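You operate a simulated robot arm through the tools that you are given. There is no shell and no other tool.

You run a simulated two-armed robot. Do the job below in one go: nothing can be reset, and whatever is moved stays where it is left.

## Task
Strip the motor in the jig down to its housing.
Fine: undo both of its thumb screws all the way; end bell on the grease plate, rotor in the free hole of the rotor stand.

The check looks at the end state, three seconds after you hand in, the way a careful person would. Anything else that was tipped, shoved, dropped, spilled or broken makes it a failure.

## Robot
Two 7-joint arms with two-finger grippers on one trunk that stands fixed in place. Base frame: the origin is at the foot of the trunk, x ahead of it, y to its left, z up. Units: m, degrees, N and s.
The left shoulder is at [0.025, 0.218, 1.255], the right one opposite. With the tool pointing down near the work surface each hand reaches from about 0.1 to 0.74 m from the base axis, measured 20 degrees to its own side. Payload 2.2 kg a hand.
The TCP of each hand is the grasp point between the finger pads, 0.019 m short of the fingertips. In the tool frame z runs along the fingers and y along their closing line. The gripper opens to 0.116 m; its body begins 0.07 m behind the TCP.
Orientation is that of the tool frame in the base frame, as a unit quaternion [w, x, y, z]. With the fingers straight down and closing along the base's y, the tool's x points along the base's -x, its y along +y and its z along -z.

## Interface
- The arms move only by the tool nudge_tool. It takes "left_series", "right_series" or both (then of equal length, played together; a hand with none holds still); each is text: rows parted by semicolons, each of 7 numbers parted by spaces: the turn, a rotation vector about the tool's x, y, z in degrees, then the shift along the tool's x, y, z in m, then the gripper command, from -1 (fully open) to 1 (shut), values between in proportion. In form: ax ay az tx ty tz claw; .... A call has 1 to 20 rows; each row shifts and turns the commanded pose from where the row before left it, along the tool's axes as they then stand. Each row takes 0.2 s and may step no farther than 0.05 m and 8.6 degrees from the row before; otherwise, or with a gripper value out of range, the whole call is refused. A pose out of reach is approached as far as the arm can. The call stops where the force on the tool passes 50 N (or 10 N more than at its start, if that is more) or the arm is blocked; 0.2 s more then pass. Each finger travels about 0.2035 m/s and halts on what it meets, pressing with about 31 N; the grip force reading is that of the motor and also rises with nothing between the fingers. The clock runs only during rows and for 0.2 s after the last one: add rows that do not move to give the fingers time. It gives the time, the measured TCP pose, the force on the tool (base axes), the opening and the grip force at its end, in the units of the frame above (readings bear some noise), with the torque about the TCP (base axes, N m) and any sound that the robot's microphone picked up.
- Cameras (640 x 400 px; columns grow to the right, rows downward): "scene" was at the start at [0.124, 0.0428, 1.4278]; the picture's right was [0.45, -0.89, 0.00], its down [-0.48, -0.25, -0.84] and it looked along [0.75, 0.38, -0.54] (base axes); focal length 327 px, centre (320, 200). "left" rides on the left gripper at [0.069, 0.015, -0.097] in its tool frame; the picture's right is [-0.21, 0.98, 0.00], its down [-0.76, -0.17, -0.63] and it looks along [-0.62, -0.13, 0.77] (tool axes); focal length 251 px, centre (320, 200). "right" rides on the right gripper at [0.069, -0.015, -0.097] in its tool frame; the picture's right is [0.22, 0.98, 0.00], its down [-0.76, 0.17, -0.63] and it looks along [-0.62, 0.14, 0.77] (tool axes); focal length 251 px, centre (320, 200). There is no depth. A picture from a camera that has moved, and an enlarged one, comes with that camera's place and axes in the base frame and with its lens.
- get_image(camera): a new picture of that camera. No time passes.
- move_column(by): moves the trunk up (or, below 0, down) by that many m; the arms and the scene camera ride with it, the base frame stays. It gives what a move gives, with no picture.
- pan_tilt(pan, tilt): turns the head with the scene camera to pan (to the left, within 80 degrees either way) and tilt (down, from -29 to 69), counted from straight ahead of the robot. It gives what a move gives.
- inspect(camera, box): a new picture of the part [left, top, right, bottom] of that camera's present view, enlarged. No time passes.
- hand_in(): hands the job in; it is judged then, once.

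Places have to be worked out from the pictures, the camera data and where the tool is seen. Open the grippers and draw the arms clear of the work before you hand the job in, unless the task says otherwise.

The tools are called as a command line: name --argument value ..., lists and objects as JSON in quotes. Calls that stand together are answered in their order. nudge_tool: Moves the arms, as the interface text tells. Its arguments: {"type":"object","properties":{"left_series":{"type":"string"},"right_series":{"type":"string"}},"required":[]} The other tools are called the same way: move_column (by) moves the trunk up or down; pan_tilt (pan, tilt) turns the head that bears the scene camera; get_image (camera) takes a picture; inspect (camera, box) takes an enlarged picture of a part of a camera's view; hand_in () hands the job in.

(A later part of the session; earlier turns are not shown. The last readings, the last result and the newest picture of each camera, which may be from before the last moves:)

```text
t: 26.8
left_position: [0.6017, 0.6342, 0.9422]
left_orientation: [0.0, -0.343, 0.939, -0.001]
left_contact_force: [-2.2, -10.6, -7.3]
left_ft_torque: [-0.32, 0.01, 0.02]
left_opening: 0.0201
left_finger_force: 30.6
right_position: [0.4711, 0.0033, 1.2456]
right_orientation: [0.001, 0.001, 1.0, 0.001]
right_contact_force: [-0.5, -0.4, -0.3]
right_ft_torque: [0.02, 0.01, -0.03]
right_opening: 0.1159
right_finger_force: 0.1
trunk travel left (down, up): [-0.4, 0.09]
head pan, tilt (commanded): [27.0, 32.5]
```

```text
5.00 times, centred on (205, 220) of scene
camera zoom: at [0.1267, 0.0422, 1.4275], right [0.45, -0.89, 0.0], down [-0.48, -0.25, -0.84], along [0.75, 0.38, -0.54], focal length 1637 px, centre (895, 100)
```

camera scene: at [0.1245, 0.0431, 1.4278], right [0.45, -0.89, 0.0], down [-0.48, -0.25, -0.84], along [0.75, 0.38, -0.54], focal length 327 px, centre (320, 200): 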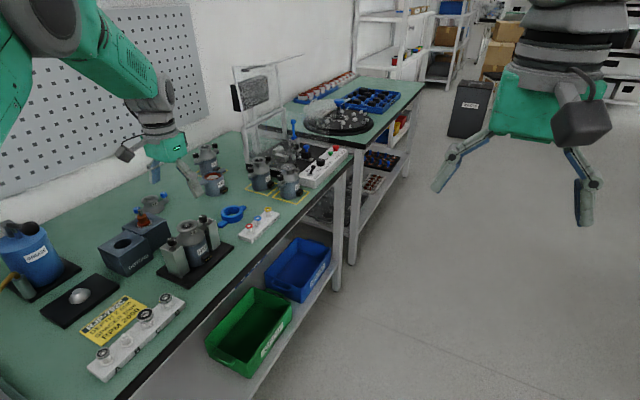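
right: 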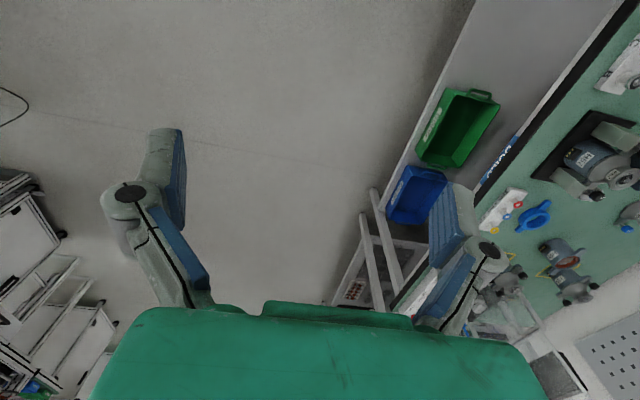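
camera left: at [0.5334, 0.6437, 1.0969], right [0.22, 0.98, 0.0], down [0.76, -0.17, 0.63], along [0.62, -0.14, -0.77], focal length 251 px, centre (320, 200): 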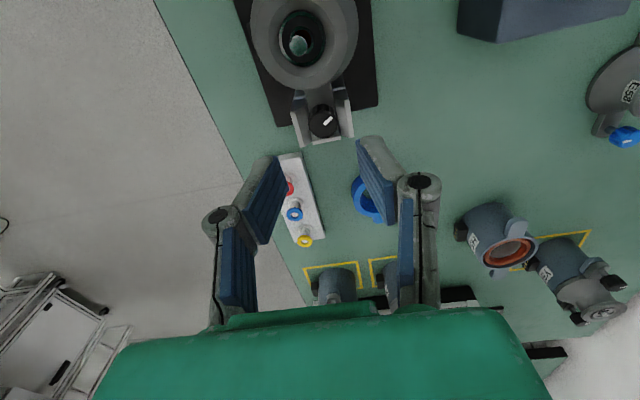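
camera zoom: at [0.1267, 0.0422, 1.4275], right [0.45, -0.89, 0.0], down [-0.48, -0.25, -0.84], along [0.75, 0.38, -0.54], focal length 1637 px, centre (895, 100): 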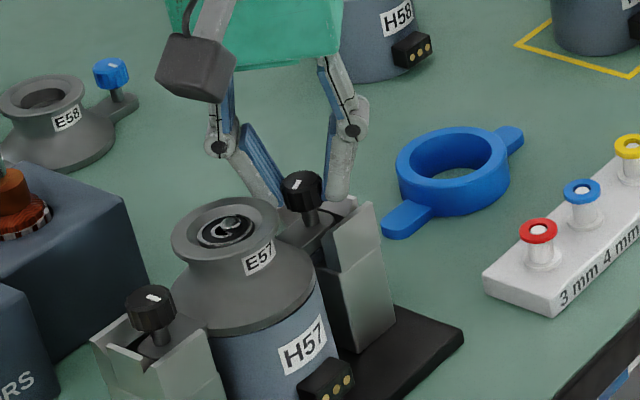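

The far screw's mark also turned about 80°. There is a lateral load of ~10 N in y, so I shift 1 mm toward −y during the back turn, then make a second 76.5° stroke.

nudge_tool --left_series "0 0 0 0 0 0 0.45; 0 0 8.5 0 -0.00074 0 0.45; 0 0 8.5 0 -0.00074 0 0.45; 0 0 8.5 0 -0.00074 0 0.45; 0 0 8.5 0 -0.00124 0 0.45; 0 0 8.5 0 -0.00124 0 0.45; 0 0 8.5 0 -0.00074 0 0.45; 0 0 8.5 0 -0.00074 0 0.45; 0 0 8.5 0 -0.00074 0 0.45; 0 0 8.5 0 -0.00074 0 0.45; 0 0 0 0 0 0 1; 0 0 -8.5 0 0.00074 0 1; 0 0 -8.5 0 0.00074 0 1; 0 0 -8.5 0 0.00074 0 1; 0 0 -8.5 0 0.00074 0 1; 0 0 -8.5 0 0.00074 0 1; 0 0 -8.5 0 0.00074 0 1; 0 0 -8.5 0 0.00074 0 1; 0 0 -8.5 0 0.00074 0 1; 0 0 -8.5 0 0.00074 0 1"

inspect --camera "left" --box '[220, 80, 440, 300]'

inspect --camera "scene" --box '[165, 180, 245, 260]'

```text
t: 31.0
left_position: [0.6025, 0.633, 0.9422]
left_orientation: [0.001, -0.343, 0.939, 0.0]
left_contact_force: [1.5, -4.8, 0.5]
left_ft_torque: [-0.08, -0.05, -0.22]
left_opening: 0.0198
left_finger_force: 30.8
right_position: [0.4712, 0.004, 1.2464]
right_orientation: [0.001, 0.001, 1.0, 0.0]
right_contact_force: [0.0, 0.0, 0.1]
right_ft_torque: [-0.01, -0.05, -0.02]
right_opening: 0.1162
right_finger_force: 0.0
trunk travel left (down, up): [-0.4, 0.09]
head pan, tilt (commanded): [27.0, 32.5]
```

```text
1.82 times, centred on (330, 190) of left
camera zoom: at [0.5421, 0.5994, 1.0382], right [-0.46, 0.89, 0.0], down [0.68, 0.36, 0.63], along [0.56, 0.29, -0.77], focal length 457 px, centre (302, 218)
```

zoom: 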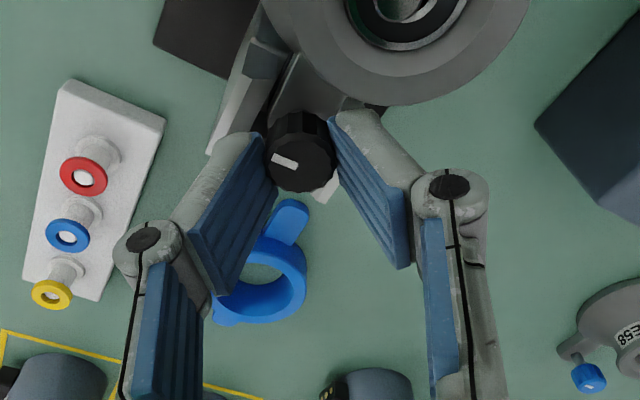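

```text
5.00 times, centred on (205, 220) of scene
camera zoom: at [0.1257, 0.0424, 1.4276], right [0.45, -0.89, 0.0], down [-0.48, -0.25, -0.84], along [0.75, 0.38, -0.54], focal length 1637 px, centre (895, 100)
```

zoom: 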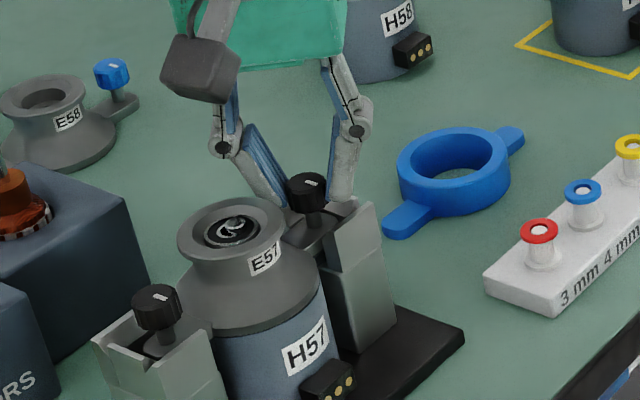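

The mark has advanced to the same orientation as on the near screw, and the torque of −0.22 suggests the stop. I confirm with a short extra stroke.

nudge_tool --left_series "0 0 0 0 0 0 0.45; 0 0 8.5 0 -0.00074 0 0.45; 0 0 8.5 0 -0.00074 0 0.45; 0 0 8.5 0 -0.00074 0 0.45; 0 0 8.5 0 -0.00074 0 0.45; 0 0 0 0 0 0 1; 0 0 0 0 0 0 1; 0 0 -8.5 0 0.00074 0 1; 0 0 -8.5 0 0.00074 0 1; 0 0 -8.5 0 0.00074 0 1; 0 0 -8.5 0 0.00074 0 1"

inspect --camera "left" --box '[220, 80, 440, 300]'

```text
t: 33.4
left_position: [0.6027, 0.6331, 0.9419]
left_orientation: [0.001, -0.343, 0.939, 0.001]
left_contact_force: [0.1, 0.4, 1.6]
left_ft_torque: [-0.02, 0.04, -0.26]
left_opening: 0.0201
left_finger_force: 30.9
right_position: [0.4704, 0.0038, 1.2465]
right_orientation: [0.001, 0.0, 1.0, 0.001]
right_contact_force: [0.1, 1.2, 0.0]
right_ft_torque: [-0.02, 0.0, 0.01]
right_opening: 0.1158
right_finger_force: 0.0
trunk travel left (down, up): [-0.4, 0.09]
head pan, tilt (commanded): [27.0, 32.5]
```

```text
1.82 times, centred on (330, 190) of left
camera zoom: at [0.5426, 0.5996, 1.0383], right [-0.46, 0.89, 0.0], down [0.68, 0.36, 0.63], along [0.56, 0.29, -0.77], focal length 457 px, centre (302, 218)
```

zoom: 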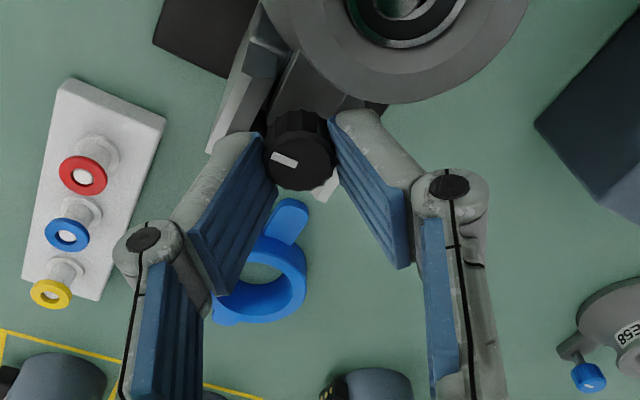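

The knob slips again at the same angle, so the far screw is at its stop as well. I release, lift 6 cm, straighten, and move over the motor axis (about 0.5475, 0.631) with the fingers 80 mm open.

nudge_tool --left_series "0 0 0 0 0 0 0.4; 0 0 0 0 0 -0.03 0.4; 0 0 0 0 0 -0.03 0.4; 0 0 8 0 -0.0007 0 0.3; 0 0 8 0 -0.0007 0 0.3; 0 0 8 0 -0.0007 0 0.3; 0 0 8 0 -0.0007 0 0; 0 0 8 0 -0.0007 0 0; 0 0 0 0.0275 0 0 -0.38; 0 0 0 0.0275 0 0 -0.38; 0 0 0 0 0 0 -0.38; 0 0 0 0 0 0 -0.38"

get_image --camera "left"

inspect --camera "left" --box '[220, 40, 440, 260]'

inspect --camera "scene" --box '[160, 190, 240, 270]'

```text
t: 36.0
left_position: [0.5471, 0.63, 1.0016]
left_orientation: [0.001, 0.0, 1.0, 0.0]
left_contact_force: [0.1, -0.4, -0.4]
left_ft_torque: [0.0, -0.01, 0.02]
left_opening: 0.0798
left_finger_force: 0.0
right_position: [0.4701, 0.0053, 1.2468]
right_orientation: [0.001, -0.001, 1.0, 0.0]
right_contact_force: [0.3, -0.2, 0.0]
right_ft_torque: [-0.01, 0.0, 0.01]
right_opening: 0.1158
right_finger_force: 0.1
trunk travel left (down, up): [-0.4, 0.09]
head pan, tilt (commanded): [27.0, 32.5]
```

```text
taken
camera left: at [0.4798, 0.6448, 1.0973], right [0.22, 0.98, 0.0], down [0.75, -0.17, 0.63], along [0.62, -0.14, -0.77], focal length 251 px, centre (320, 200)
```

left: 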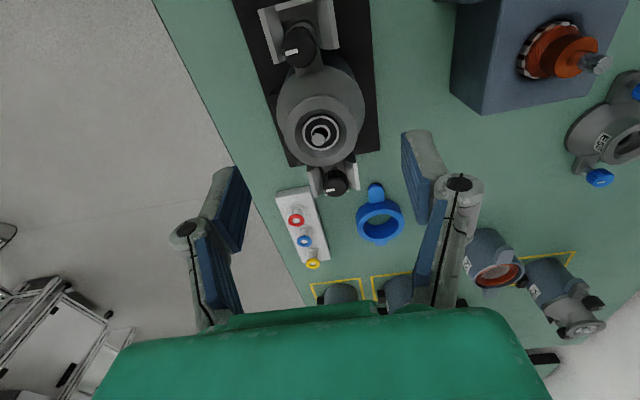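

```text
1.82 times, centred on (330, 150) of left
camera zoom: at [0.4798, 0.6448, 1.0973], right [0.22, 0.98, 0.0], down [0.75, -0.17, 0.63], along [0.62, -0.14, -0.77], focal length 457 px, centre (302, 291)
```

zoom: 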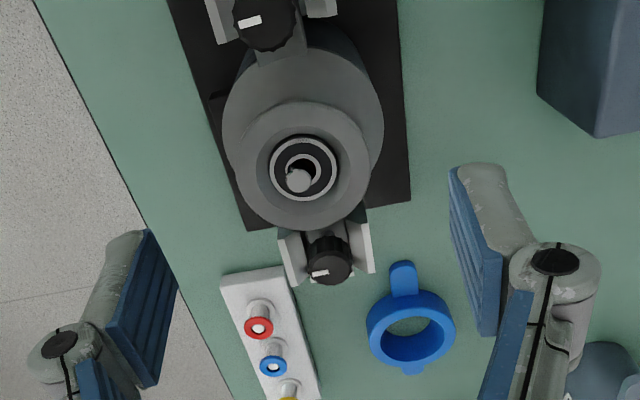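

```text
5.00 times, centred on (200, 230) of scene
camera zoom: at [0.1249, 0.0449, 1.4276], right [0.45, -0.89, 0.0], down [-0.48, -0.25, -0.84], along [0.75, 0.38, -0.54], focal length 1637 px, centre (920, 50)
```

zoom: 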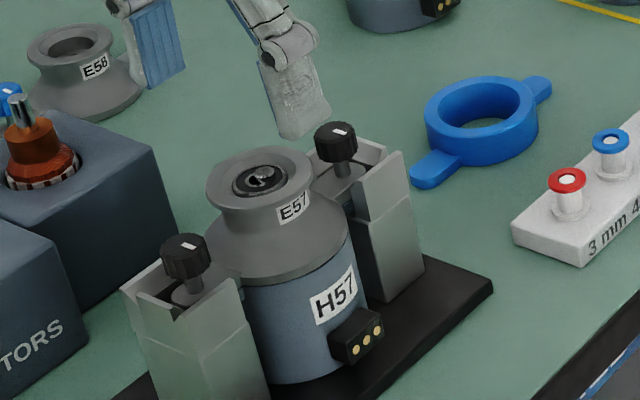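

The flare centre is within a millimetre of the TCP in x and y; its top is near z 0.94 and the joint with the housing near 0.898. I lower 59 mm and close on the flare rim.

nudge_tool --left_series "0 0 0 0 0 0.02 -0.38; 0 0 0 0 0 0.02 -0.38; 0 0 0 0 0 0.019 -0.38; 0 0 0 0 0 0 -0.38; 0 0 0 0 0 0 1; 0 0 0 0 0 0 1; 0 0 0 0 0 0 1"

get_image --camera "left"

inspect --camera "scene" --box '[160, 180, 240, 260]'

```text
t: 37.6
left_position: [0.5488, 0.6305, 0.9415]
left_orientation: [0.0, 0.0, 1.0, 0.0]
left_contact_force: [-0.8, 0.6, -0.4]
left_ft_torque: [0.02, -0.01, -0.03]
left_opening: 0.0483
left_finger_force: 31.0
right_position: [0.4723, 0.0042, 1.2466]
right_orientation: [0.001, 0.0, 1.0, 0.0]
right_contact_force: [-0.3, 0.4, -0.3]
right_ft_torque: [-0.01, 0.01, 0.01]
right_opening: 0.1158
right_finger_force: 0.0
trunk travel left (down, up): [-0.4, 0.09]
head pan, tilt (commanded): [27.0, 32.5]
```

```text
taken
camera left: at [0.4813, 0.6442, 1.0377], right [0.22, 0.98, 0.0], down [0.76, -0.17, 0.63], along [0.62, -0.14, -0.77], focal length 251 px, centre (320, 200)
```

left: 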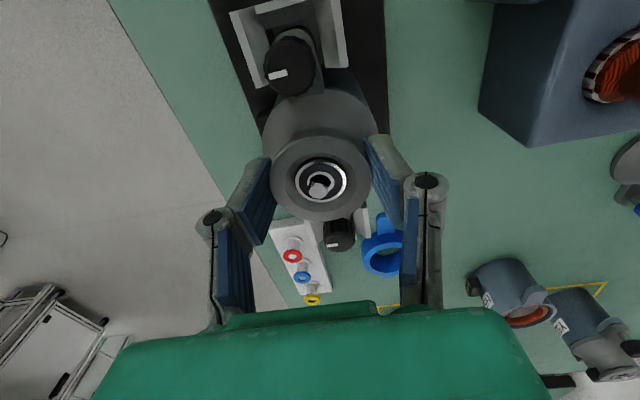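

```text
5.00 times, centred on (200, 220) of scene
camera zoom: at [0.1254, 0.0454, 1.4276], right [0.45, -0.89, 0.0], down [-0.48, -0.25, -0.84], along [0.75, 0.38, -0.54], focal length 1637 px, centre (920, 100)
```

zoom: 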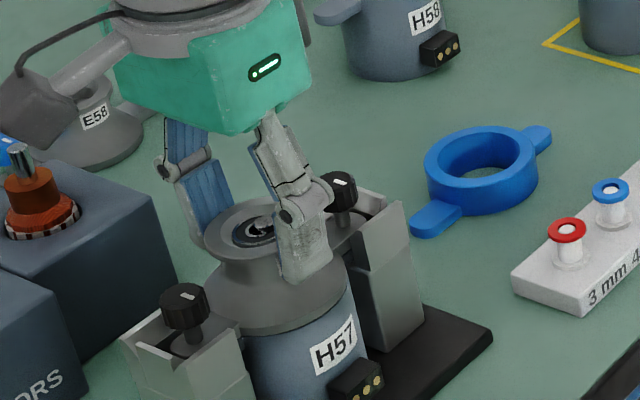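

The fingers hold the flare at 0.0483 opening. I lift gently by 10 mm in small steps and check the force before going on.

nudge_tool --left_series "0 0 0 0 0 -0.002 1; 0 0 0 0 0 -0.002 1; 0 0 0 0 0 -0.003 1; 0 0 0 0 0 -0.003 1; 0 0 0 0 0 0 1"

inspect --camera "scene" --box '[160, 180, 240, 260]'

```text
t: 38.8
left_position: [0.5494, 0.6301, 0.9509]
left_orientation: [0.001, 0.0, 1.0, 0.0]
left_contact_force: [0.6, -0.3, -1.8]
left_ft_torque: [-0.06, -0.01, -0.01]
left_opening: 0.0478
left_finger_force: 31.3
right_position: [0.4715, 0.0048, 1.247]
right_orientation: [0.001, 0.0, 1.0, 0.0]
right_contact_force: [-0.5, 0.3, 0.5]
right_ft_torque: [0.02, 0.0, -0.07]
right_opening: 0.1158
right_finger_force: 0.2
trunk travel left (down, up): [-0.4, 0.09]
head pan, tilt (commanded): [27.0, 32.5]
```

```text
5.00 times, centred on (200, 220) of scene
camera zoom: at [0.1254, 0.0451, 1.4276], right [0.45, -0.89, 0.0], down [-0.48, -0.25, -0.84], along [0.75, 0.38, -0.54], focal length 1637 px, centre (920, 100)
```

zoom: 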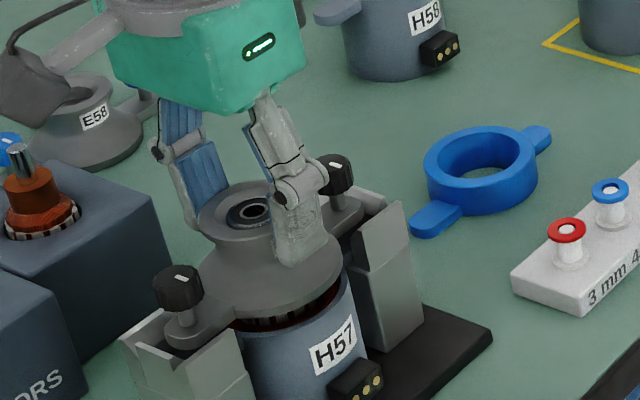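

The bell comes up freely with both screws, about 1.8 N, and the rotor stays in the housing. I lift straight up another 110 mm.

nudge_tool --left_series "0 0 0 0 0 -0.01 1; 0 0 0 0 0 -0.015 1; 0 0 0 0 0 -0.015 1; 0 0 0 0 0 -0.015 1; 0 0 0 0 0 -0.015 1; 0 0 0 0 0 -0.015 1; 0 0 0 0 0 -0.015 1; 0 0 0 0 0 -0.01 1; 0 0 0 0 0 0 1"

inspect --camera "scene" --box '[140, 140, 260, 270]'

get_image --camera "left"

get_image --camera "scene"

```text
t: 40.8
left_position: [0.5492, 0.6315, 1.0632]
left_orientation: [0.0, 0.0, 1.0, -0.001]
left_contact_force: [0.2, -0.9, -1.3]
left_ft_torque: [0.0, 0.04, 0.0]
left_opening: 0.0478
left_finger_force: 30.9
right_position: [0.4711, 0.0047, 1.2457]
right_orientation: [0.001, 0.0, 1.0, -0.001]
right_contact_force: [0.4, 0.4, 0.4]
right_ft_torque: [0.01, 0.02, -0.01]
right_opening: 0.1162
right_finger_force: 0.0
trunk travel left (down, up): [-0.4, 0.09]
head pan, tilt (commanded): [27.0, 32.5]
```

```text
3.08 times, centred on (200, 205) of scene
camera zoom: at [0.1254, 0.045, 1.4276], right [0.45, -0.89, 0.0], down [-0.48, -0.25, -0.84], along [0.75, 0.38, -0.54], focal length 1008 px, centre (689, 185)
```

zoom: 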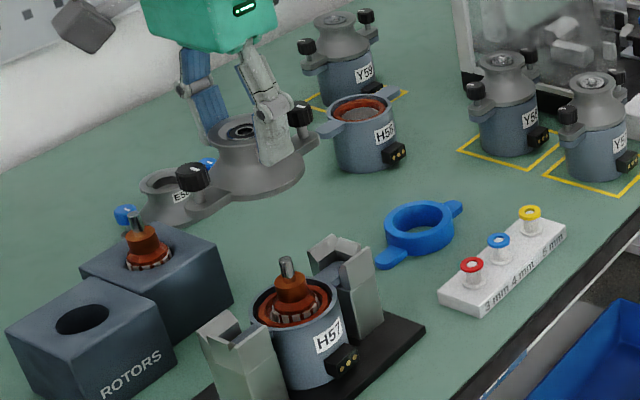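

```text
taken
camera left: at [0.4814, 0.6456, 1.16], right [0.22, 0.98, 0.0], down [0.76, -0.17, 0.63], along [0.62, -0.14, -0.77], focal length 251 px, centre (320, 200)
```

left: 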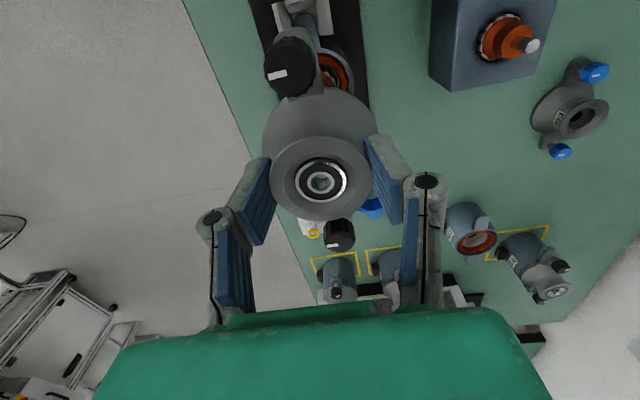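

```text
taken
camera scene: at [0.1254, 0.045, 1.4276], right [0.45, -0.89, 0.0], down [-0.48, -0.25, -0.84], along [0.75, 0.38, -0.54], focal length 327 px, centre (320, 200)
```

scene: 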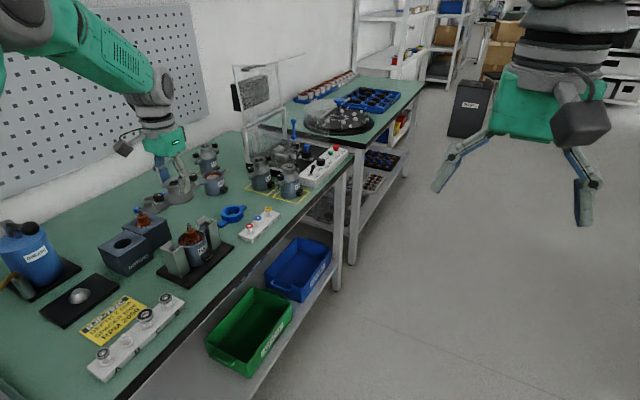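

The bell is clear and the rotor remains in H57 with its shaft up. I carry the bell at this height over to the grease plate, dome centre estimated at (0.334, 0.769).

nudge_tool --left_series "0 0 0 0.0107 0.0069 0 1; 0 0 0 0.0214 0.0138 0 1; 0 0 0 0.0214 0.0138 0 1; 0 0 0 0.0214 0.0138 0 1; 0 0 0 0.0214 0.0138 0 1; 0 0 0 0.0214 0.0138 0 1; 0 0 0 0.0214 0.0138 0 1; 0 0 0 0.0214 0.0138 0 1; 0 0 0 0.0214 0.0138 0 1; 0 0 0 0.0214 0.0138 0 1; 0 0 0 0.0107 0.0069 0 1; 0 0 0 0 0 0 1; 0 0 0 0 0 0 1"

get_image --camera "left"

inspect --camera "scene" --box '[0, 160, 160, 340]'

```text
t: 43.6
left_position: [0.3341, 0.7693, 1.0639]
left_orientation: [0.002, 0.0, 1.0, 0.0]
left_contact_force: [0.4, 0.0, -1.8]
left_ft_torque: [0.01, 0.01, 0.0]
left_opening: 0.0479
left_finger_force: 31.1
right_position: [0.4708, 0.0028, 1.2459]
right_orientation: [0.001, 0.001, 1.0, 0.001]
right_contact_force: [-0.8, 0.6, -0.3]
right_ft_torque: [-0.01, 0.02, 0.0]
right_opening: 0.1163
right_finger_force: 0.1
trunk travel left (down, up): [-0.4, 0.09]
head pan, tilt (commanded): [27.0, 32.5]
```

```text
taken
camera left: at [0.2662, 0.7841, 1.16], right [0.22, 0.98, 0.0], down [0.76, -0.17, 0.63], along [0.62, -0.14, -0.77], focal length 251 px, centre (320, 200)
```

left: 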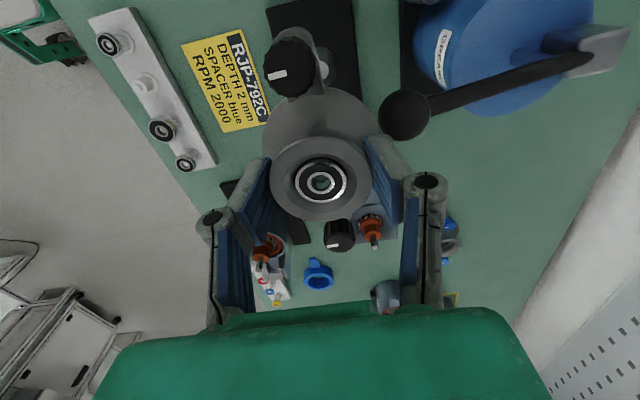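

```text
2.22 times, centred on (80, 250) of scene
camera zoom: at [0.1235, 0.0462, 1.4277], right [0.45, -0.89, 0.0], down [-0.48, -0.25, -0.84], along [0.75, 0.38, -0.54], focal length 728 px, centre (853, 89)
```

zoom: 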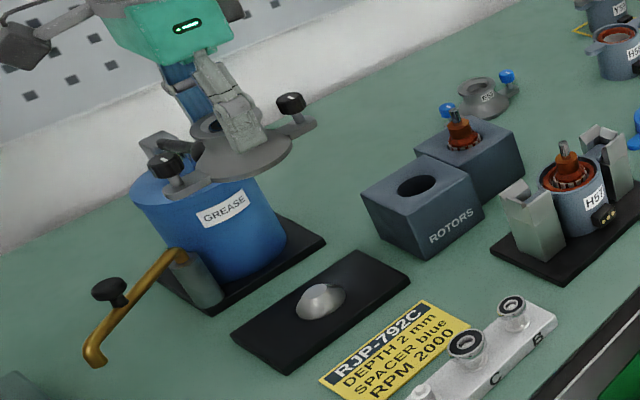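

The grease pump's lever knob reaches out close to the bell (roughly (0.335, 0.824, 1.01)), so it may interfere when I lower. I take enlarged views to pin it down before moving.

inspect --camera "left" --box '[340, 0, 640, 190]'

inspect --camera "scene" --box '[20, 160, 100, 260]'

```text
2.11 times, centred on (490, 95) of left
camera zoom: at [0.2662, 0.7841, 1.16], right [0.22, 0.98, 0.0], down [0.76, -0.17, 0.63], along [0.62, -0.14, -0.77], focal length 529 px, centre (-38, 421)
```

zoom: 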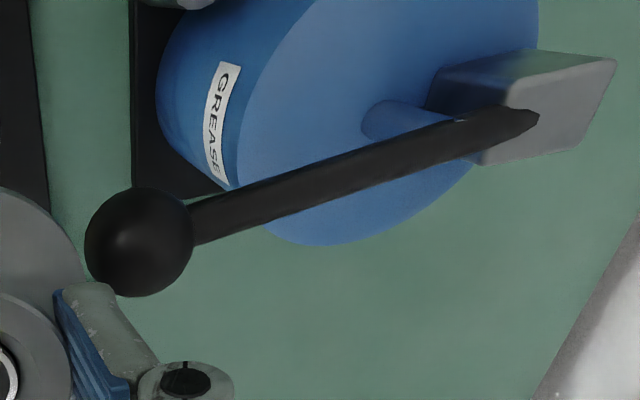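

```text
4.00 times, centred on (60, 210) of scene
camera zoom: at [0.1235, 0.0462, 1.4277], right [0.45, -0.89, 0.0], down [-0.48, -0.25, -0.84], along [0.75, 0.38, -0.54], focal length 1310 px, centre (1360, 160)
```

zoom: 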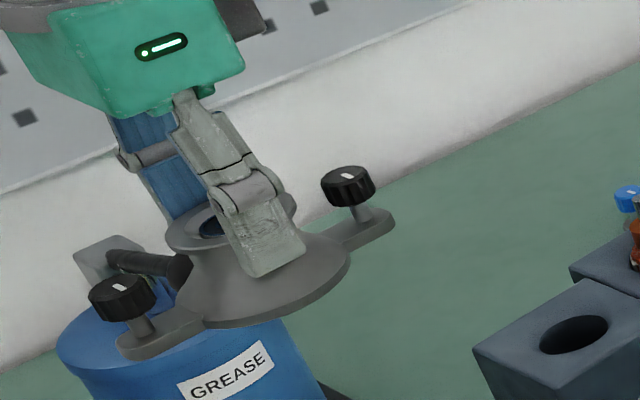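

The ball knob of the pump lever is at about (0.334, 0.822, 1.01) with a 16 mm radius, so a vertical hand over the dome would hit it. I will set the bell down briefly on free bench, regrip it with the hand tilted toward −y, and bring it in low under the ball; first I look for free bench space.

inspect --camera "scene" --box '[0, 220, 240, 400]'

pan_tilt --pan 55 --tilt 40

get_image --camera "scene"

```text
2.22 times, centred on (120, 310) of scene
camera zoom: at [0.1235, 0.0462, 1.4277], right [0.45, -0.89, 0.0], down [-0.48, -0.25, -0.84], along [0.75, 0.38, -0.54], focal length 728 px, centre (764, -44)
```

zoom: 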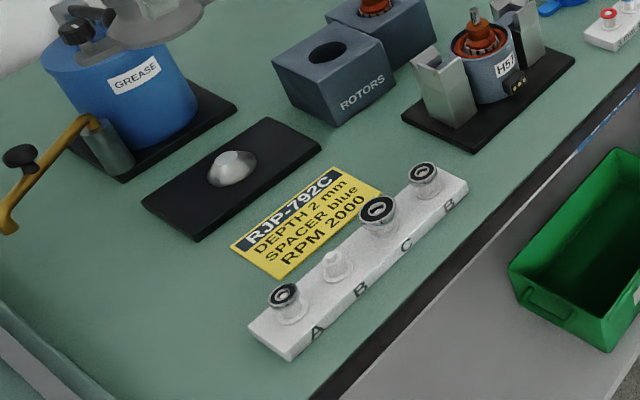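

```text
t: 44.5
left_position: [0.334, 0.77, 1.0641]
left_orientation: [0.001, 0.0, 1.0, 0.0]
left_contact_force: [0.1, 0.2, -1.0]
left_ft_torque: [-0.02, -0.03, -0.02]
left_opening: 0.0479
left_finger_force: 31.2
right_position: [0.471, 0.004, 1.2464]
right_orientation: [0.001, 0.0, 1.0, 0.0]
right_contact_force: [0.6, 0.4, -0.4]
right_ft_torque: [0.01, -0.04, 0.01]
right_opening: 0.116
right_finger_force: 0.1
trunk travel left (down, up): [-0.4, 0.09]
head pan, tilt (commanded): [55.0, 40.0]
```

```text
taken
camera scene: at [0.0931, 0.0752, 1.4163], right [0.82, -0.57, 0.0], down [-0.37, -0.53, -0.76], along [0.44, 0.62, -0.65], focal length 327 px, centre (320, 200)
```

scene: 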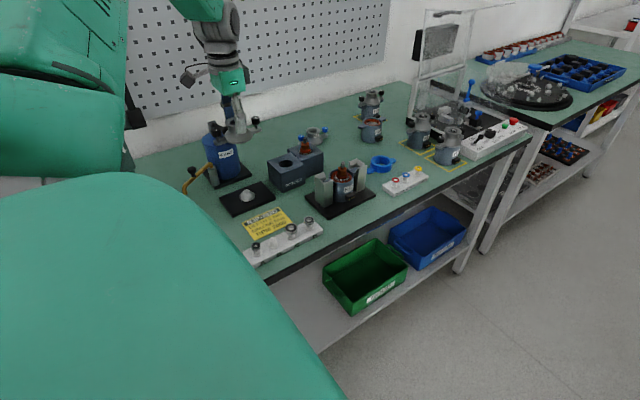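

This new viewpoint shows the can, lever, plate and bell; I enlarge it to cross-check the ball knob and the dome.

inspect --camera "scene" --box '[175, 60, 275, 220]'

inspect --camera "scene" --box '[200, 110, 260, 150]'

inspect --camera "scene" --box '[205, 165, 345, 270]'

```text
2.50 times, centred on (225, 140) of scene
camera zoom: at [0.0931, 0.0752, 1.4163], right [0.82, -0.57, 0.0], down [-0.37, -0.53, -0.76], along [0.44, 0.62, -0.65], focal length 819 px, centre (558, 350)
```

zoom: 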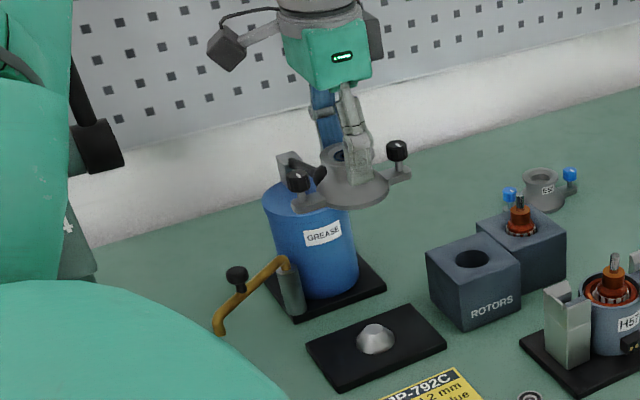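

```text
10.00 times, centred on (230, 130) of scene
camera zoom: at [0.0931, 0.0752, 1.4163], right [0.82, -0.57, 0.0], down [-0.37, -0.53, -0.76], along [0.44, 0.62, -0.65], focal length 3274 px, centre (1220, 900)
```

zoom: 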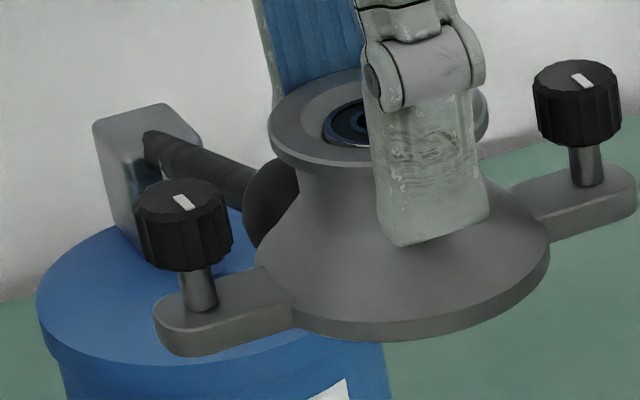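

```text
3.81 times, centred on (275, 218) of scene
camera zoom: at [0.0931, 0.0752, 1.4163], right [0.82, -0.57, 0.0], down [-0.37, -0.53, -0.76], along [0.44, 0.62, -0.65], focal length 1247 px, centre (491, 133)
```

zoom: 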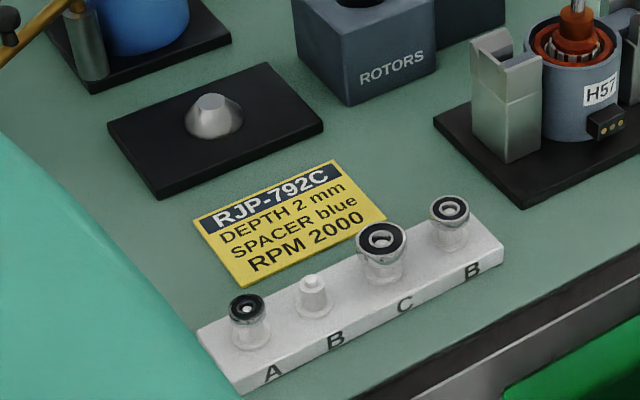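

The bell is flush at its bottom with ears at rim level, and there is bare bench around (0.215, 0.67), left of the card. I move the bell there at height, clear of the lever, and turn it −45° so the ears lie diagonally.

nudge_tool --left_series "0 0 0 0.01 -0.015 0 1; 0 0 0 0.02 -0.018 0 1; 0 0 0 0.0223 -0.0168 0 1; 0 0 0 0.0223 -0.0168 0 1; 0 0 0 0.0223 -0.0168 0 1; 0 0 0 0.0223 -0.0168 0 1; 0 0 -7.5 0 0 0 1; 0 0 -7.5 0 0 0 1; 0 0 -7.5 0 0 0 1; 0 0 -7.5 0 0 0 1; 0 0 -7.5 0 0 0 1; 0 0 -7.5 0 0 0 1; 0 0 0 0 0 0 1; 0 0 0 0 0 0 1"

get_image --camera "left"

get_image --camera "scene"

```text
t: 47.5
left_position: [0.2155, 0.6679, 1.0635]
left_orientation: [0.002, -0.383, 0.924, 0.0]
left_contact_force: [0.7, -0.3, -0.8]
left_ft_torque: [0.02, 0.01, -0.04]
left_opening: 0.0479
left_finger_force: 30.7
right_position: [0.4713, 0.004, 1.2471]
right_orientation: [0.001, 0.001, 1.0, 0.0]
right_contact_force: [-0.9, -0.1, -0.1]
right_ft_torque: [0.04, 0.0, -0.05]
right_opening: 0.116
right_finger_force: 0.1
trunk travel left (down, up): [-0.4, 0.09]
head pan, tilt (commanded): [55.0, 40.0]
```

```text
taken
camera left: at [0.1569, 0.6294, 1.1597], right [-0.54, 0.84, 0.0], down [0.65, 0.42, 0.63], along [0.53, 0.34, -0.77], focal length 251 px, centre (320, 200)
```

left: 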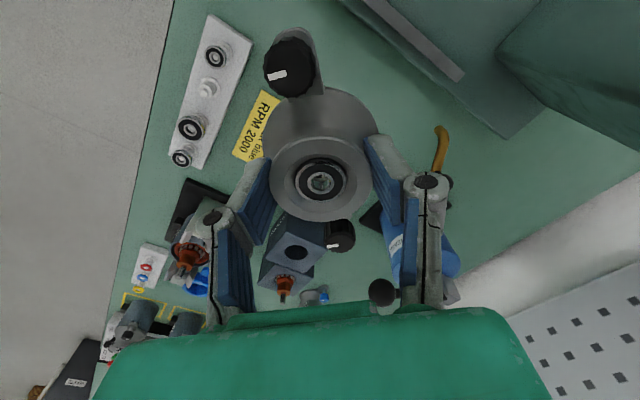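

```text
taken
camera scene: at [0.0923, 0.0743, 1.4164], right [0.82, -0.57, 0.0], down [-0.37, -0.53, -0.76], along [0.44, 0.62, -0.65], focal length 327 px, centre (320, 200)
```

scene: 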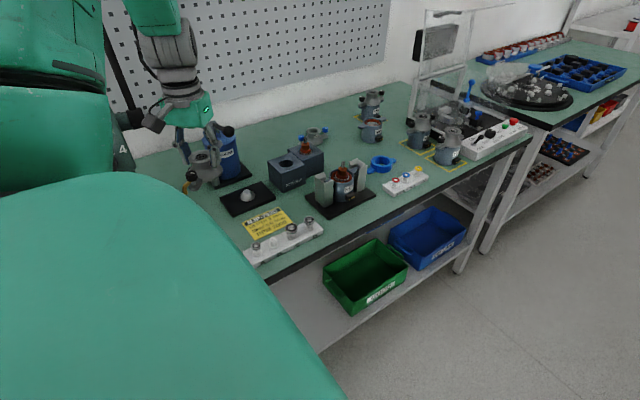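

There is a dark box at the upper right of the left picture, near x≈0.14. I enlarge it to see whether the hand camera could touch it when lowering.

inspect --camera "left" --box '[300, 0, 640, 210]'

inspect --camera "scene" --box '[100, 80, 300, 220]'

```text
1.88 times, centred on (470, 105) of left
camera zoom: at [0.1569, 0.6294, 1.1597], right [-0.54, 0.84, 0.0], down [0.65, 0.42, 0.63], along [0.53, 0.34, -0.77], focal length 473 px, centre (38, 379)
```

zoom: 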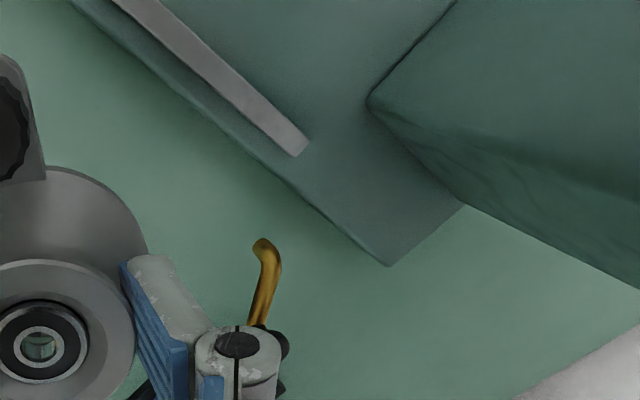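

```text
2.86 times, centred on (200, 150) of scene
camera zoom: at [0.0923, 0.0743, 1.4164], right [0.82, -0.57, 0.0], down [-0.37, -0.53, -0.76], along [0.44, 0.62, -0.65], focal length 936 px, centre (663, 343)
```

zoom: 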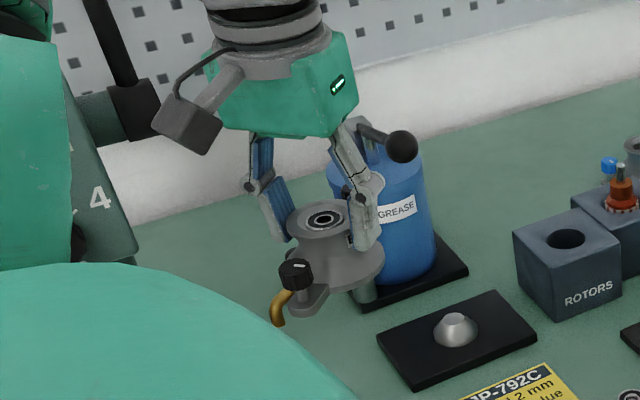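

The box is a press with its base edge at x≈0.147 and a column behind, too close to the elbow for comfort, so I choose the open spot over the card at (0.34, 0.657) instead. I go there with the ears at 40° from x and lower to TCP z≈0.914.

nudge_tool --left_series "0 0 5 0 0 0 1; 0 0 0 -0.0221 -0.0221 0 1; 0 0 0 -0.0221 -0.0221 0 1; 0 0 0 -0.0221 -0.0221 0 1; 0 0 0 -0.0221 -0.0221 0 1; 0 0 0 0 0 0 1; 0 0 0 0 0 0.025 1; 0 0 0 0 0 0.025 1; 0 0 0 0 0 0.025 1; 0 0 0 0 0 0.025 1; 0 0 0 0 0 0.025 1; 0 0 0 0 0 0.025 1; 0 0 0 0 0 0 1"

get_image --camera "left"

inspect --camera "scene" --box '[180, 140, 340, 280]'

```text
t: 50.3
left_position: [0.3409, 0.6573, 0.9141]
left_orientation: [0.001, -0.341, 0.94, -0.001]
left_contact_force: [-0.9, 0.6, -1.6]
left_ft_torque: [-0.01, -0.01, 0.01]
left_opening: 0.0476
left_finger_force: 31.0
right_position: [0.4703, 0.0041, 1.2452]
right_orientation: [0.001, 0.0, 1.0, -0.001]
right_contact_force: [-0.2, -0.5, 0.1]
right_ft_torque: [0.02, -0.01, 0.0]
right_opening: 0.1159
right_finger_force: 0.1
trunk travel left (down, up): [-0.4, 0.09]
head pan, tilt (commanded): [55.0, 40.0]
```

```text
taken
camera left: at [0.2792, 0.624, 1.0096], right [-0.46, 0.89, 0.0], down [0.69, 0.36, 0.63], along [0.56, 0.29, -0.77], focal length 251 px, centre (320, 200)
```

left: 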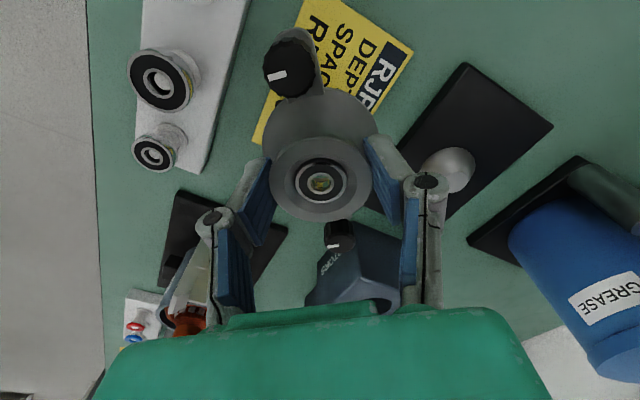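

```text
2.86 times, centred on (260, 210) of scene
camera zoom: at [0.0933, 0.075, 1.4163], right [0.82, -0.57, 0.0], down [-0.37, -0.53, -0.76], along [0.44, 0.62, -0.65], focal length 936 px, centre (491, 171)
```

zoom: 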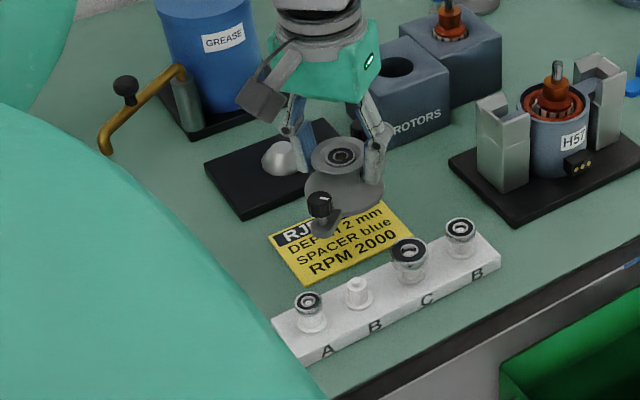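

Everything is clear around the spot. I lower 42 mm more, to just above the bench.

nudge_tool --left_series "0 0 0 0 0 0.015 1; 0 0 0 0 0 0.015 1; 0 0 0 0 0 0.008 1; 0 0 0 0 0 0.004 1; 0 0 0 0 0 0 1"

inspect --camera "scene" --box '[230, 170, 310, 250]'

```text
t: 51.5
left_position: [0.3399, 0.656, 0.871]
left_orientation: [0.002, -0.342, 0.94, -0.001]
left_contact_force: [0.5, 0.1, -0.5]
left_ft_torque: [0.01, -0.01, 0.05]
left_opening: 0.0477
left_finger_force: 31.3
right_position: [0.4712, 0.0036, 1.2465]
right_orientation: [0.001, 0.0, 1.0, 0.0]
right_contact_force: [0.1, -0.6, -0.1]
right_ft_torque: [0.0, -0.04, -0.01]
right_opening: 0.1159
right_finger_force: 0.1
trunk travel left (down, up): [-0.4, 0.09]
head pan, tilt (commanded): [55.0, 40.0]
```

```text
5.00 times, centred on (270, 210) of scene
camera zoom: at [0.0934, 0.0748, 1.4163], right [0.82, -0.57, 0.0], down [-0.37, -0.53, -0.76], along [0.44, 0.62, -0.65], focal length 1637 px, centre (570, 150)
```

zoom: 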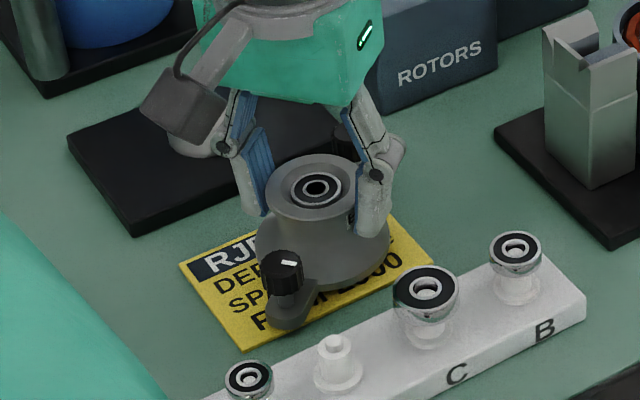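

The bell hovers a few millimetres above the card. I lower in 1.5 mm steps and watch the vertical force.

nudge_tool --left_series "0 0 0 0 0 0.0015 1; 0 0 0 0 0 0.0015 1; 0 0 0 0 0 0.0015 1; 0 0 0 0 0 0 1"

```text
t: 52.5
left_position: [0.3412, 0.657, 0.8671]
left_orientation: [0.001, -0.341, 0.94, 0.001]
left_contact_force: [0.0, -0.5, 6.0]
left_ft_torque: [-0.19, 0.04, 0.01]
left_opening: 0.0478
left_finger_force: 31.4
right_position: [0.4704, 0.0029, 1.2463]
right_orientation: [0.001, 0.0, 1.0, 0.001]
right_contact_force: [0.0, 0.2, -0.1]
right_ft_torque: [-0.06, 0.01, 0.02]
right_opening: 0.116
right_finger_force: 0.1
trunk travel left (down, up): [-0.4, 0.09]
head pan, tilt (commanded): [55.0, 40.0]
```

Contact: the vertical force rose to +6 N, so the bell stands on the card. I open the fingers and lift straight up 9 cm.

nudge_tool --left_series "0 0 0 0 0 0 0.0; 0 0 0 0 0 0 -0.25; 0 0 0 0 0 0 -0.25; 0 0 0 0 0 -0.02 -0.25; 0 0 0 0 0 -0.03 -0.25; 0 0 0 0 0 -0.04 -0.25; 0 0 0 0 0 0 -0.25"

get_image --camera "left"

inspect --camera "scene" --box '[230, 150, 330, 250]'

```text
t: 54.1
left_position: [0.3431, 0.6529, 0.9576]
left_orientation: [0.002, -0.342, 0.94, 0.001]
left_contact_force: [-0.4, 0.3, 0.7]
left_ft_torque: [-0.01, -0.01, 0.02]
left_opening: 0.0724
left_finger_force: 0.1
right_position: [0.4714, 0.0034, 1.2459]
right_orientation: [0.001, 0.001, 1.0, 0.0]
right_contact_force: [0.0, 0.5, -0.7]
right_ft_torque: [0.01, 0.01, -0.01]
right_opening: 0.116
right_finger_force: 0.1
trunk travel left (down, up): [-0.4, 0.09]
head pan, tilt (commanded): [55.0, 40.0]
```

```text
taken
camera left: at [0.2819, 0.6203, 1.0527], right [-0.46, 0.89, 0.0], down [0.69, 0.36, 0.63], along [0.56, 0.29, -0.77], focal length 251 px, centre (320, 200)
```

left: 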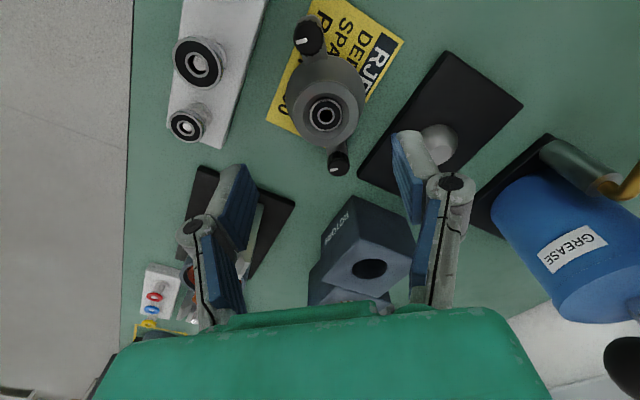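

```text
4.00 times, centred on (280, 200) of scene
camera zoom: at [0.0933, 0.0728, 1.4164], right [0.82, -0.57, 0.0], down [-0.37, -0.53, -0.76], along [0.44, 0.63, -0.65], focal length 1310 px, centre (480, 200)
```

zoom: 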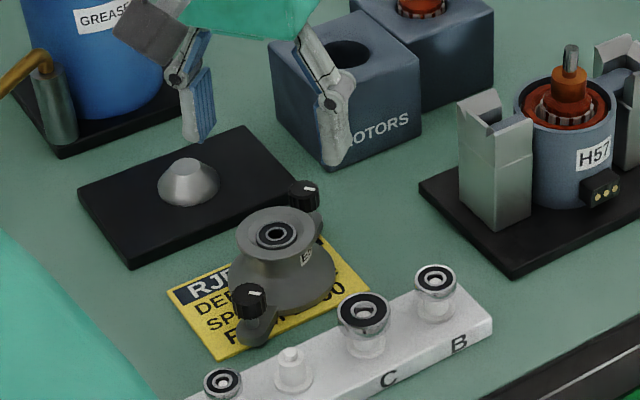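

The bell stands flat on the card. I turn the hand to −90° (closing along x, camera on the robot side) and tilt it 20° so the top leans toward −y.

nudge_tool --left_series "0 0 -8.4 0 0 0 -0.25; 0 0 -8.4 0 0 0 -0.25; 0 0 -8.4 0 0 0 -0.25; 0 0 -8.4 0 0 0 -0.25; 0 0 -8.4 0 0 0 -0.25; 0 0 -8 0 0 0 -0.25; 0 -6.7 0 0 0 0 -0.25; 0 -6.7 0 0 0 0 -0.25; 0 -6.6 0 0 0 0 -0.25; 0 0 0 0 0 0 -0.25; 0 0 0 0 0 0 -0.25"

get_image --camera "left"

get_image --camera "scene"

```text
t: 56.5
left_position: [0.3409, 0.6581, 0.9573]
left_orientation: [-0.124, 0.697, -0.696, -0.122]
left_contact_force: [-0.3, 1.1, 0.7]
left_ft_torque: [-0.02, 0.0, -0.02]
left_opening: 0.0724
left_finger_force: 0.1
right_position: [0.4713, 0.0052, 1.2455]
right_orientation: [0.001, 0.0, 1.0, 0.0]
right_contact_force: [-0.1, 0.2, -0.6]
right_ft_torque: [0.02, 0.03, 0.01]
right_opening: 0.1161
right_finger_force: 0.1
trunk travel left (down, up): [-0.4, 0.09]
head pan, tilt (commanded): [55.0, 40.0]
```

```text
taken
camera left: at [0.3266, 0.5602, 1.0235], right [-0.98, 0.2, 0.07], down [0.17, 0.49, 0.85], along [0.14, 0.85, -0.52], focal length 251 px, centre (320, 200)
```

left: 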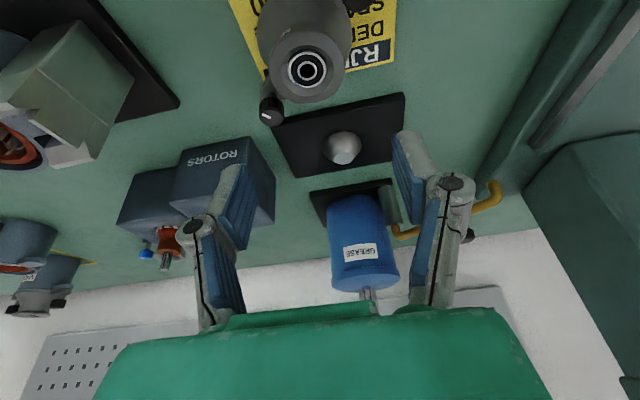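

```text
taken
camera scene: at [0.0933, 0.0743, 1.4163], right [0.82, -0.57, 0.0], down [-0.37, -0.53, -0.76], along [0.44, 0.62, -0.65], focal length 327 px, centre (320, 200)
```

scene: 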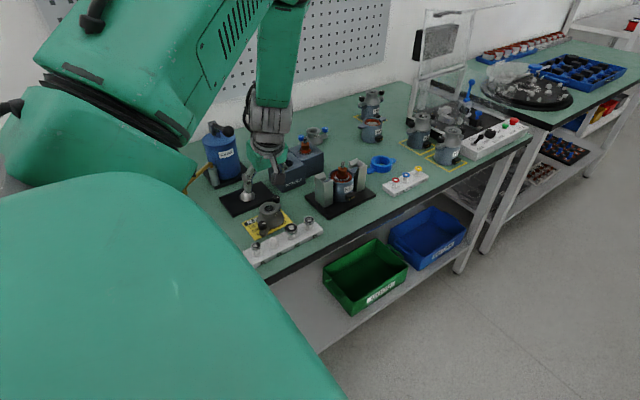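

The bell axis is about 1.5 mm further in x and 2 mm nearer in y than the TCP. I turn the hand 10° about the vertical for more room to the screw knobs, correct the offset and lower 60 mm.

nudge_tool --left_series "1.71 0 4.7 0 0 0 -0.25; 1.71 0 4.7 0 0 0 -0.25; 0 0 0 0.0074 -0.0006 0.0186 -0.25; 0 0 0 0.0074 -0.0006 0.0186 -0.25; 0 0 0 0.0074 -0.0006 0.0186 -0.25; 0 0 0 0 0 0 -0.25; 0 0 0 0 0 0 -0.25"

get_image --camera "left"

inspect --camera "scene" --box '[220, 140, 320, 250]'

```text
t: 58.1
left_position: [0.3424, 0.6563, 0.8991]
left_orientation: [0.134, -0.633, 0.755, 0.111]
left_contact_force: [0.8, 0.1, -0.1]
left_ft_torque: [0.0, -0.01, 0.0]
left_opening: 0.0728
left_finger_force: 0.1
right_position: [0.4698, 0.0029, 1.2465]
right_orientation: [0.001, 0.001, 1.0, 0.001]
right_contact_force: [0.0, -0.2, 0.2]
right_ft_torque: [-0.02, 0.02, 0.02]
right_opening: 0.1159
right_finger_force: 0.1
trunk travel left (down, up): [-0.4, 0.09]
head pan, tilt (commanded): [55.0, 40.0]
```

```text
taken
camera left: at [0.3101, 0.5611, 0.965], right [-0.93, 0.37, 0.07], down [0.25, 0.46, 0.85], along [0.28, 0.81, -0.52], focal length 251 px, centre (320, 200)
```

left: 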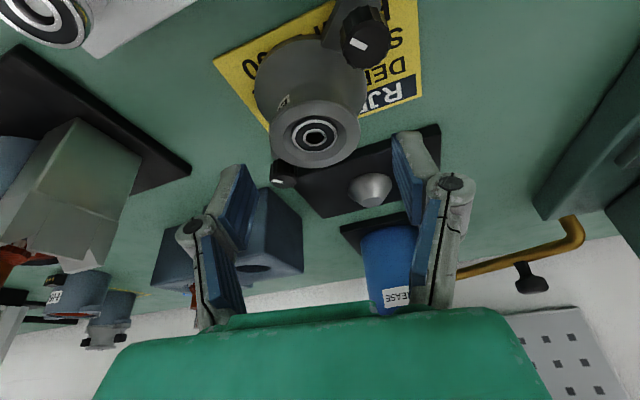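

```text
3.64 times, centred on (270, 195) of scene
camera zoom: at [0.0932, 0.0735, 1.4164], right [0.82, -0.57, 0.0], down [-0.37, -0.53, -0.76], along [0.44, 0.63, -0.65], focal length 1191 px, centre (502, 218)
```

zoom: 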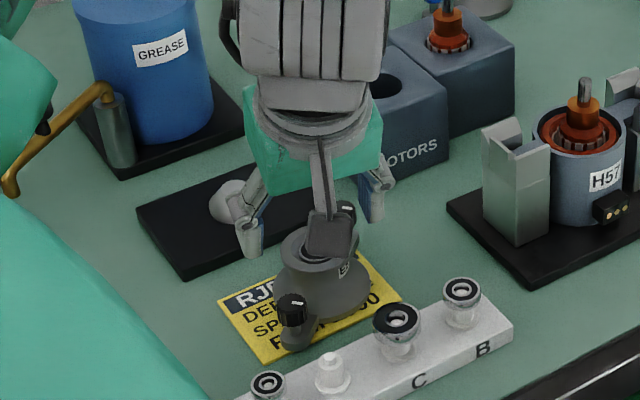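

Alignment is within a millimetre. I lower the last 27 mm to the flare and close the fingers.

nudge_tool --left_series "0 0 0 0.0033 -0.0002 0.0086 -0.25; 0 0 0 0.0033 -0.0002 0.0086 -0.25; 0 0 0 0.0032 -0.0003 0.0085 -0.25; 0 0 0 0 0 0 -0.25; 0 0 0 0 0 0 1; 0 0 0 0 0 0 1; 0 0 0 0 0 0 1"

get_image --camera "left"

inspect --camera "scene" --box '[220, 150, 320, 260]'

```text
t: 59.7
left_position: [0.342, 0.6537, 0.8688]
left_orientation: [0.133, -0.633, 0.755, 0.111]
left_contact_force: [0.1, 0.1, -0.4]
left_ft_torque: [-0.01, 0.01, 0.01]
left_opening: 0.0485
left_finger_force: 30.8
right_position: [0.4706, 0.0037, 1.2445]
right_orientation: [0.001, 0.0, 1.0, -0.001]
right_contact_force: [0.3, -0.2, 1.0]
right_ft_torque: [0.0, 0.02, 0.01]
right_opening: 0.1159
right_finger_force: 0.0
trunk travel left (down, up): [-0.4, 0.09]
head pan, tilt (commanded): [55.0, 40.0]
```

```text
taken
camera left: at [0.3122, 0.5595, 0.9355], right [-0.93, 0.37, 0.07], down [0.25, 0.46, 0.85], along [0.28, 0.81, -0.52], focal length 251 px, centre (320, 200)
```

left: 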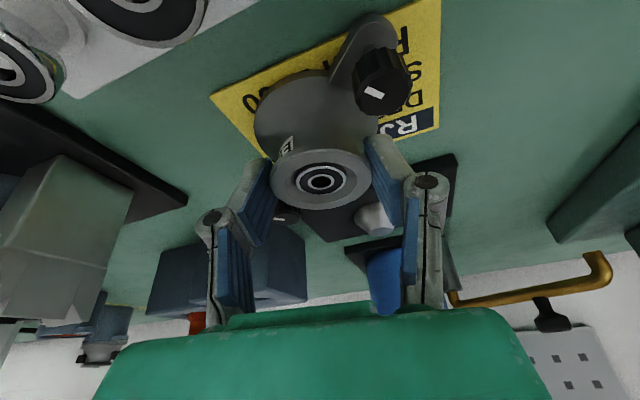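

```text
3.64 times, centred on (270, 205) of scene
camera zoom: at [0.0936, 0.0739, 1.4163], right [0.82, -0.57, 0.0], down [-0.37, -0.53, -0.76], along [0.44, 0.62, -0.65], focal length 1191 px, centre (502, 182)
```

zoom: 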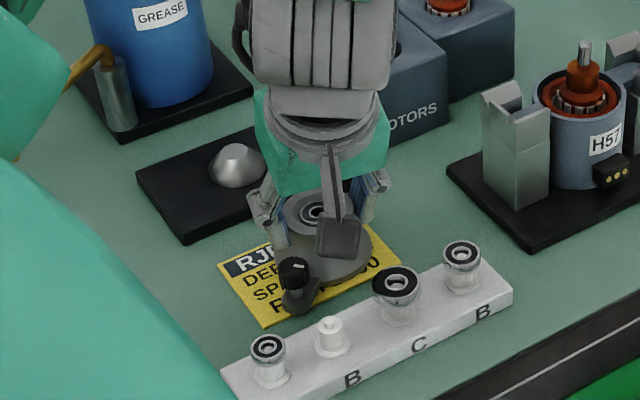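

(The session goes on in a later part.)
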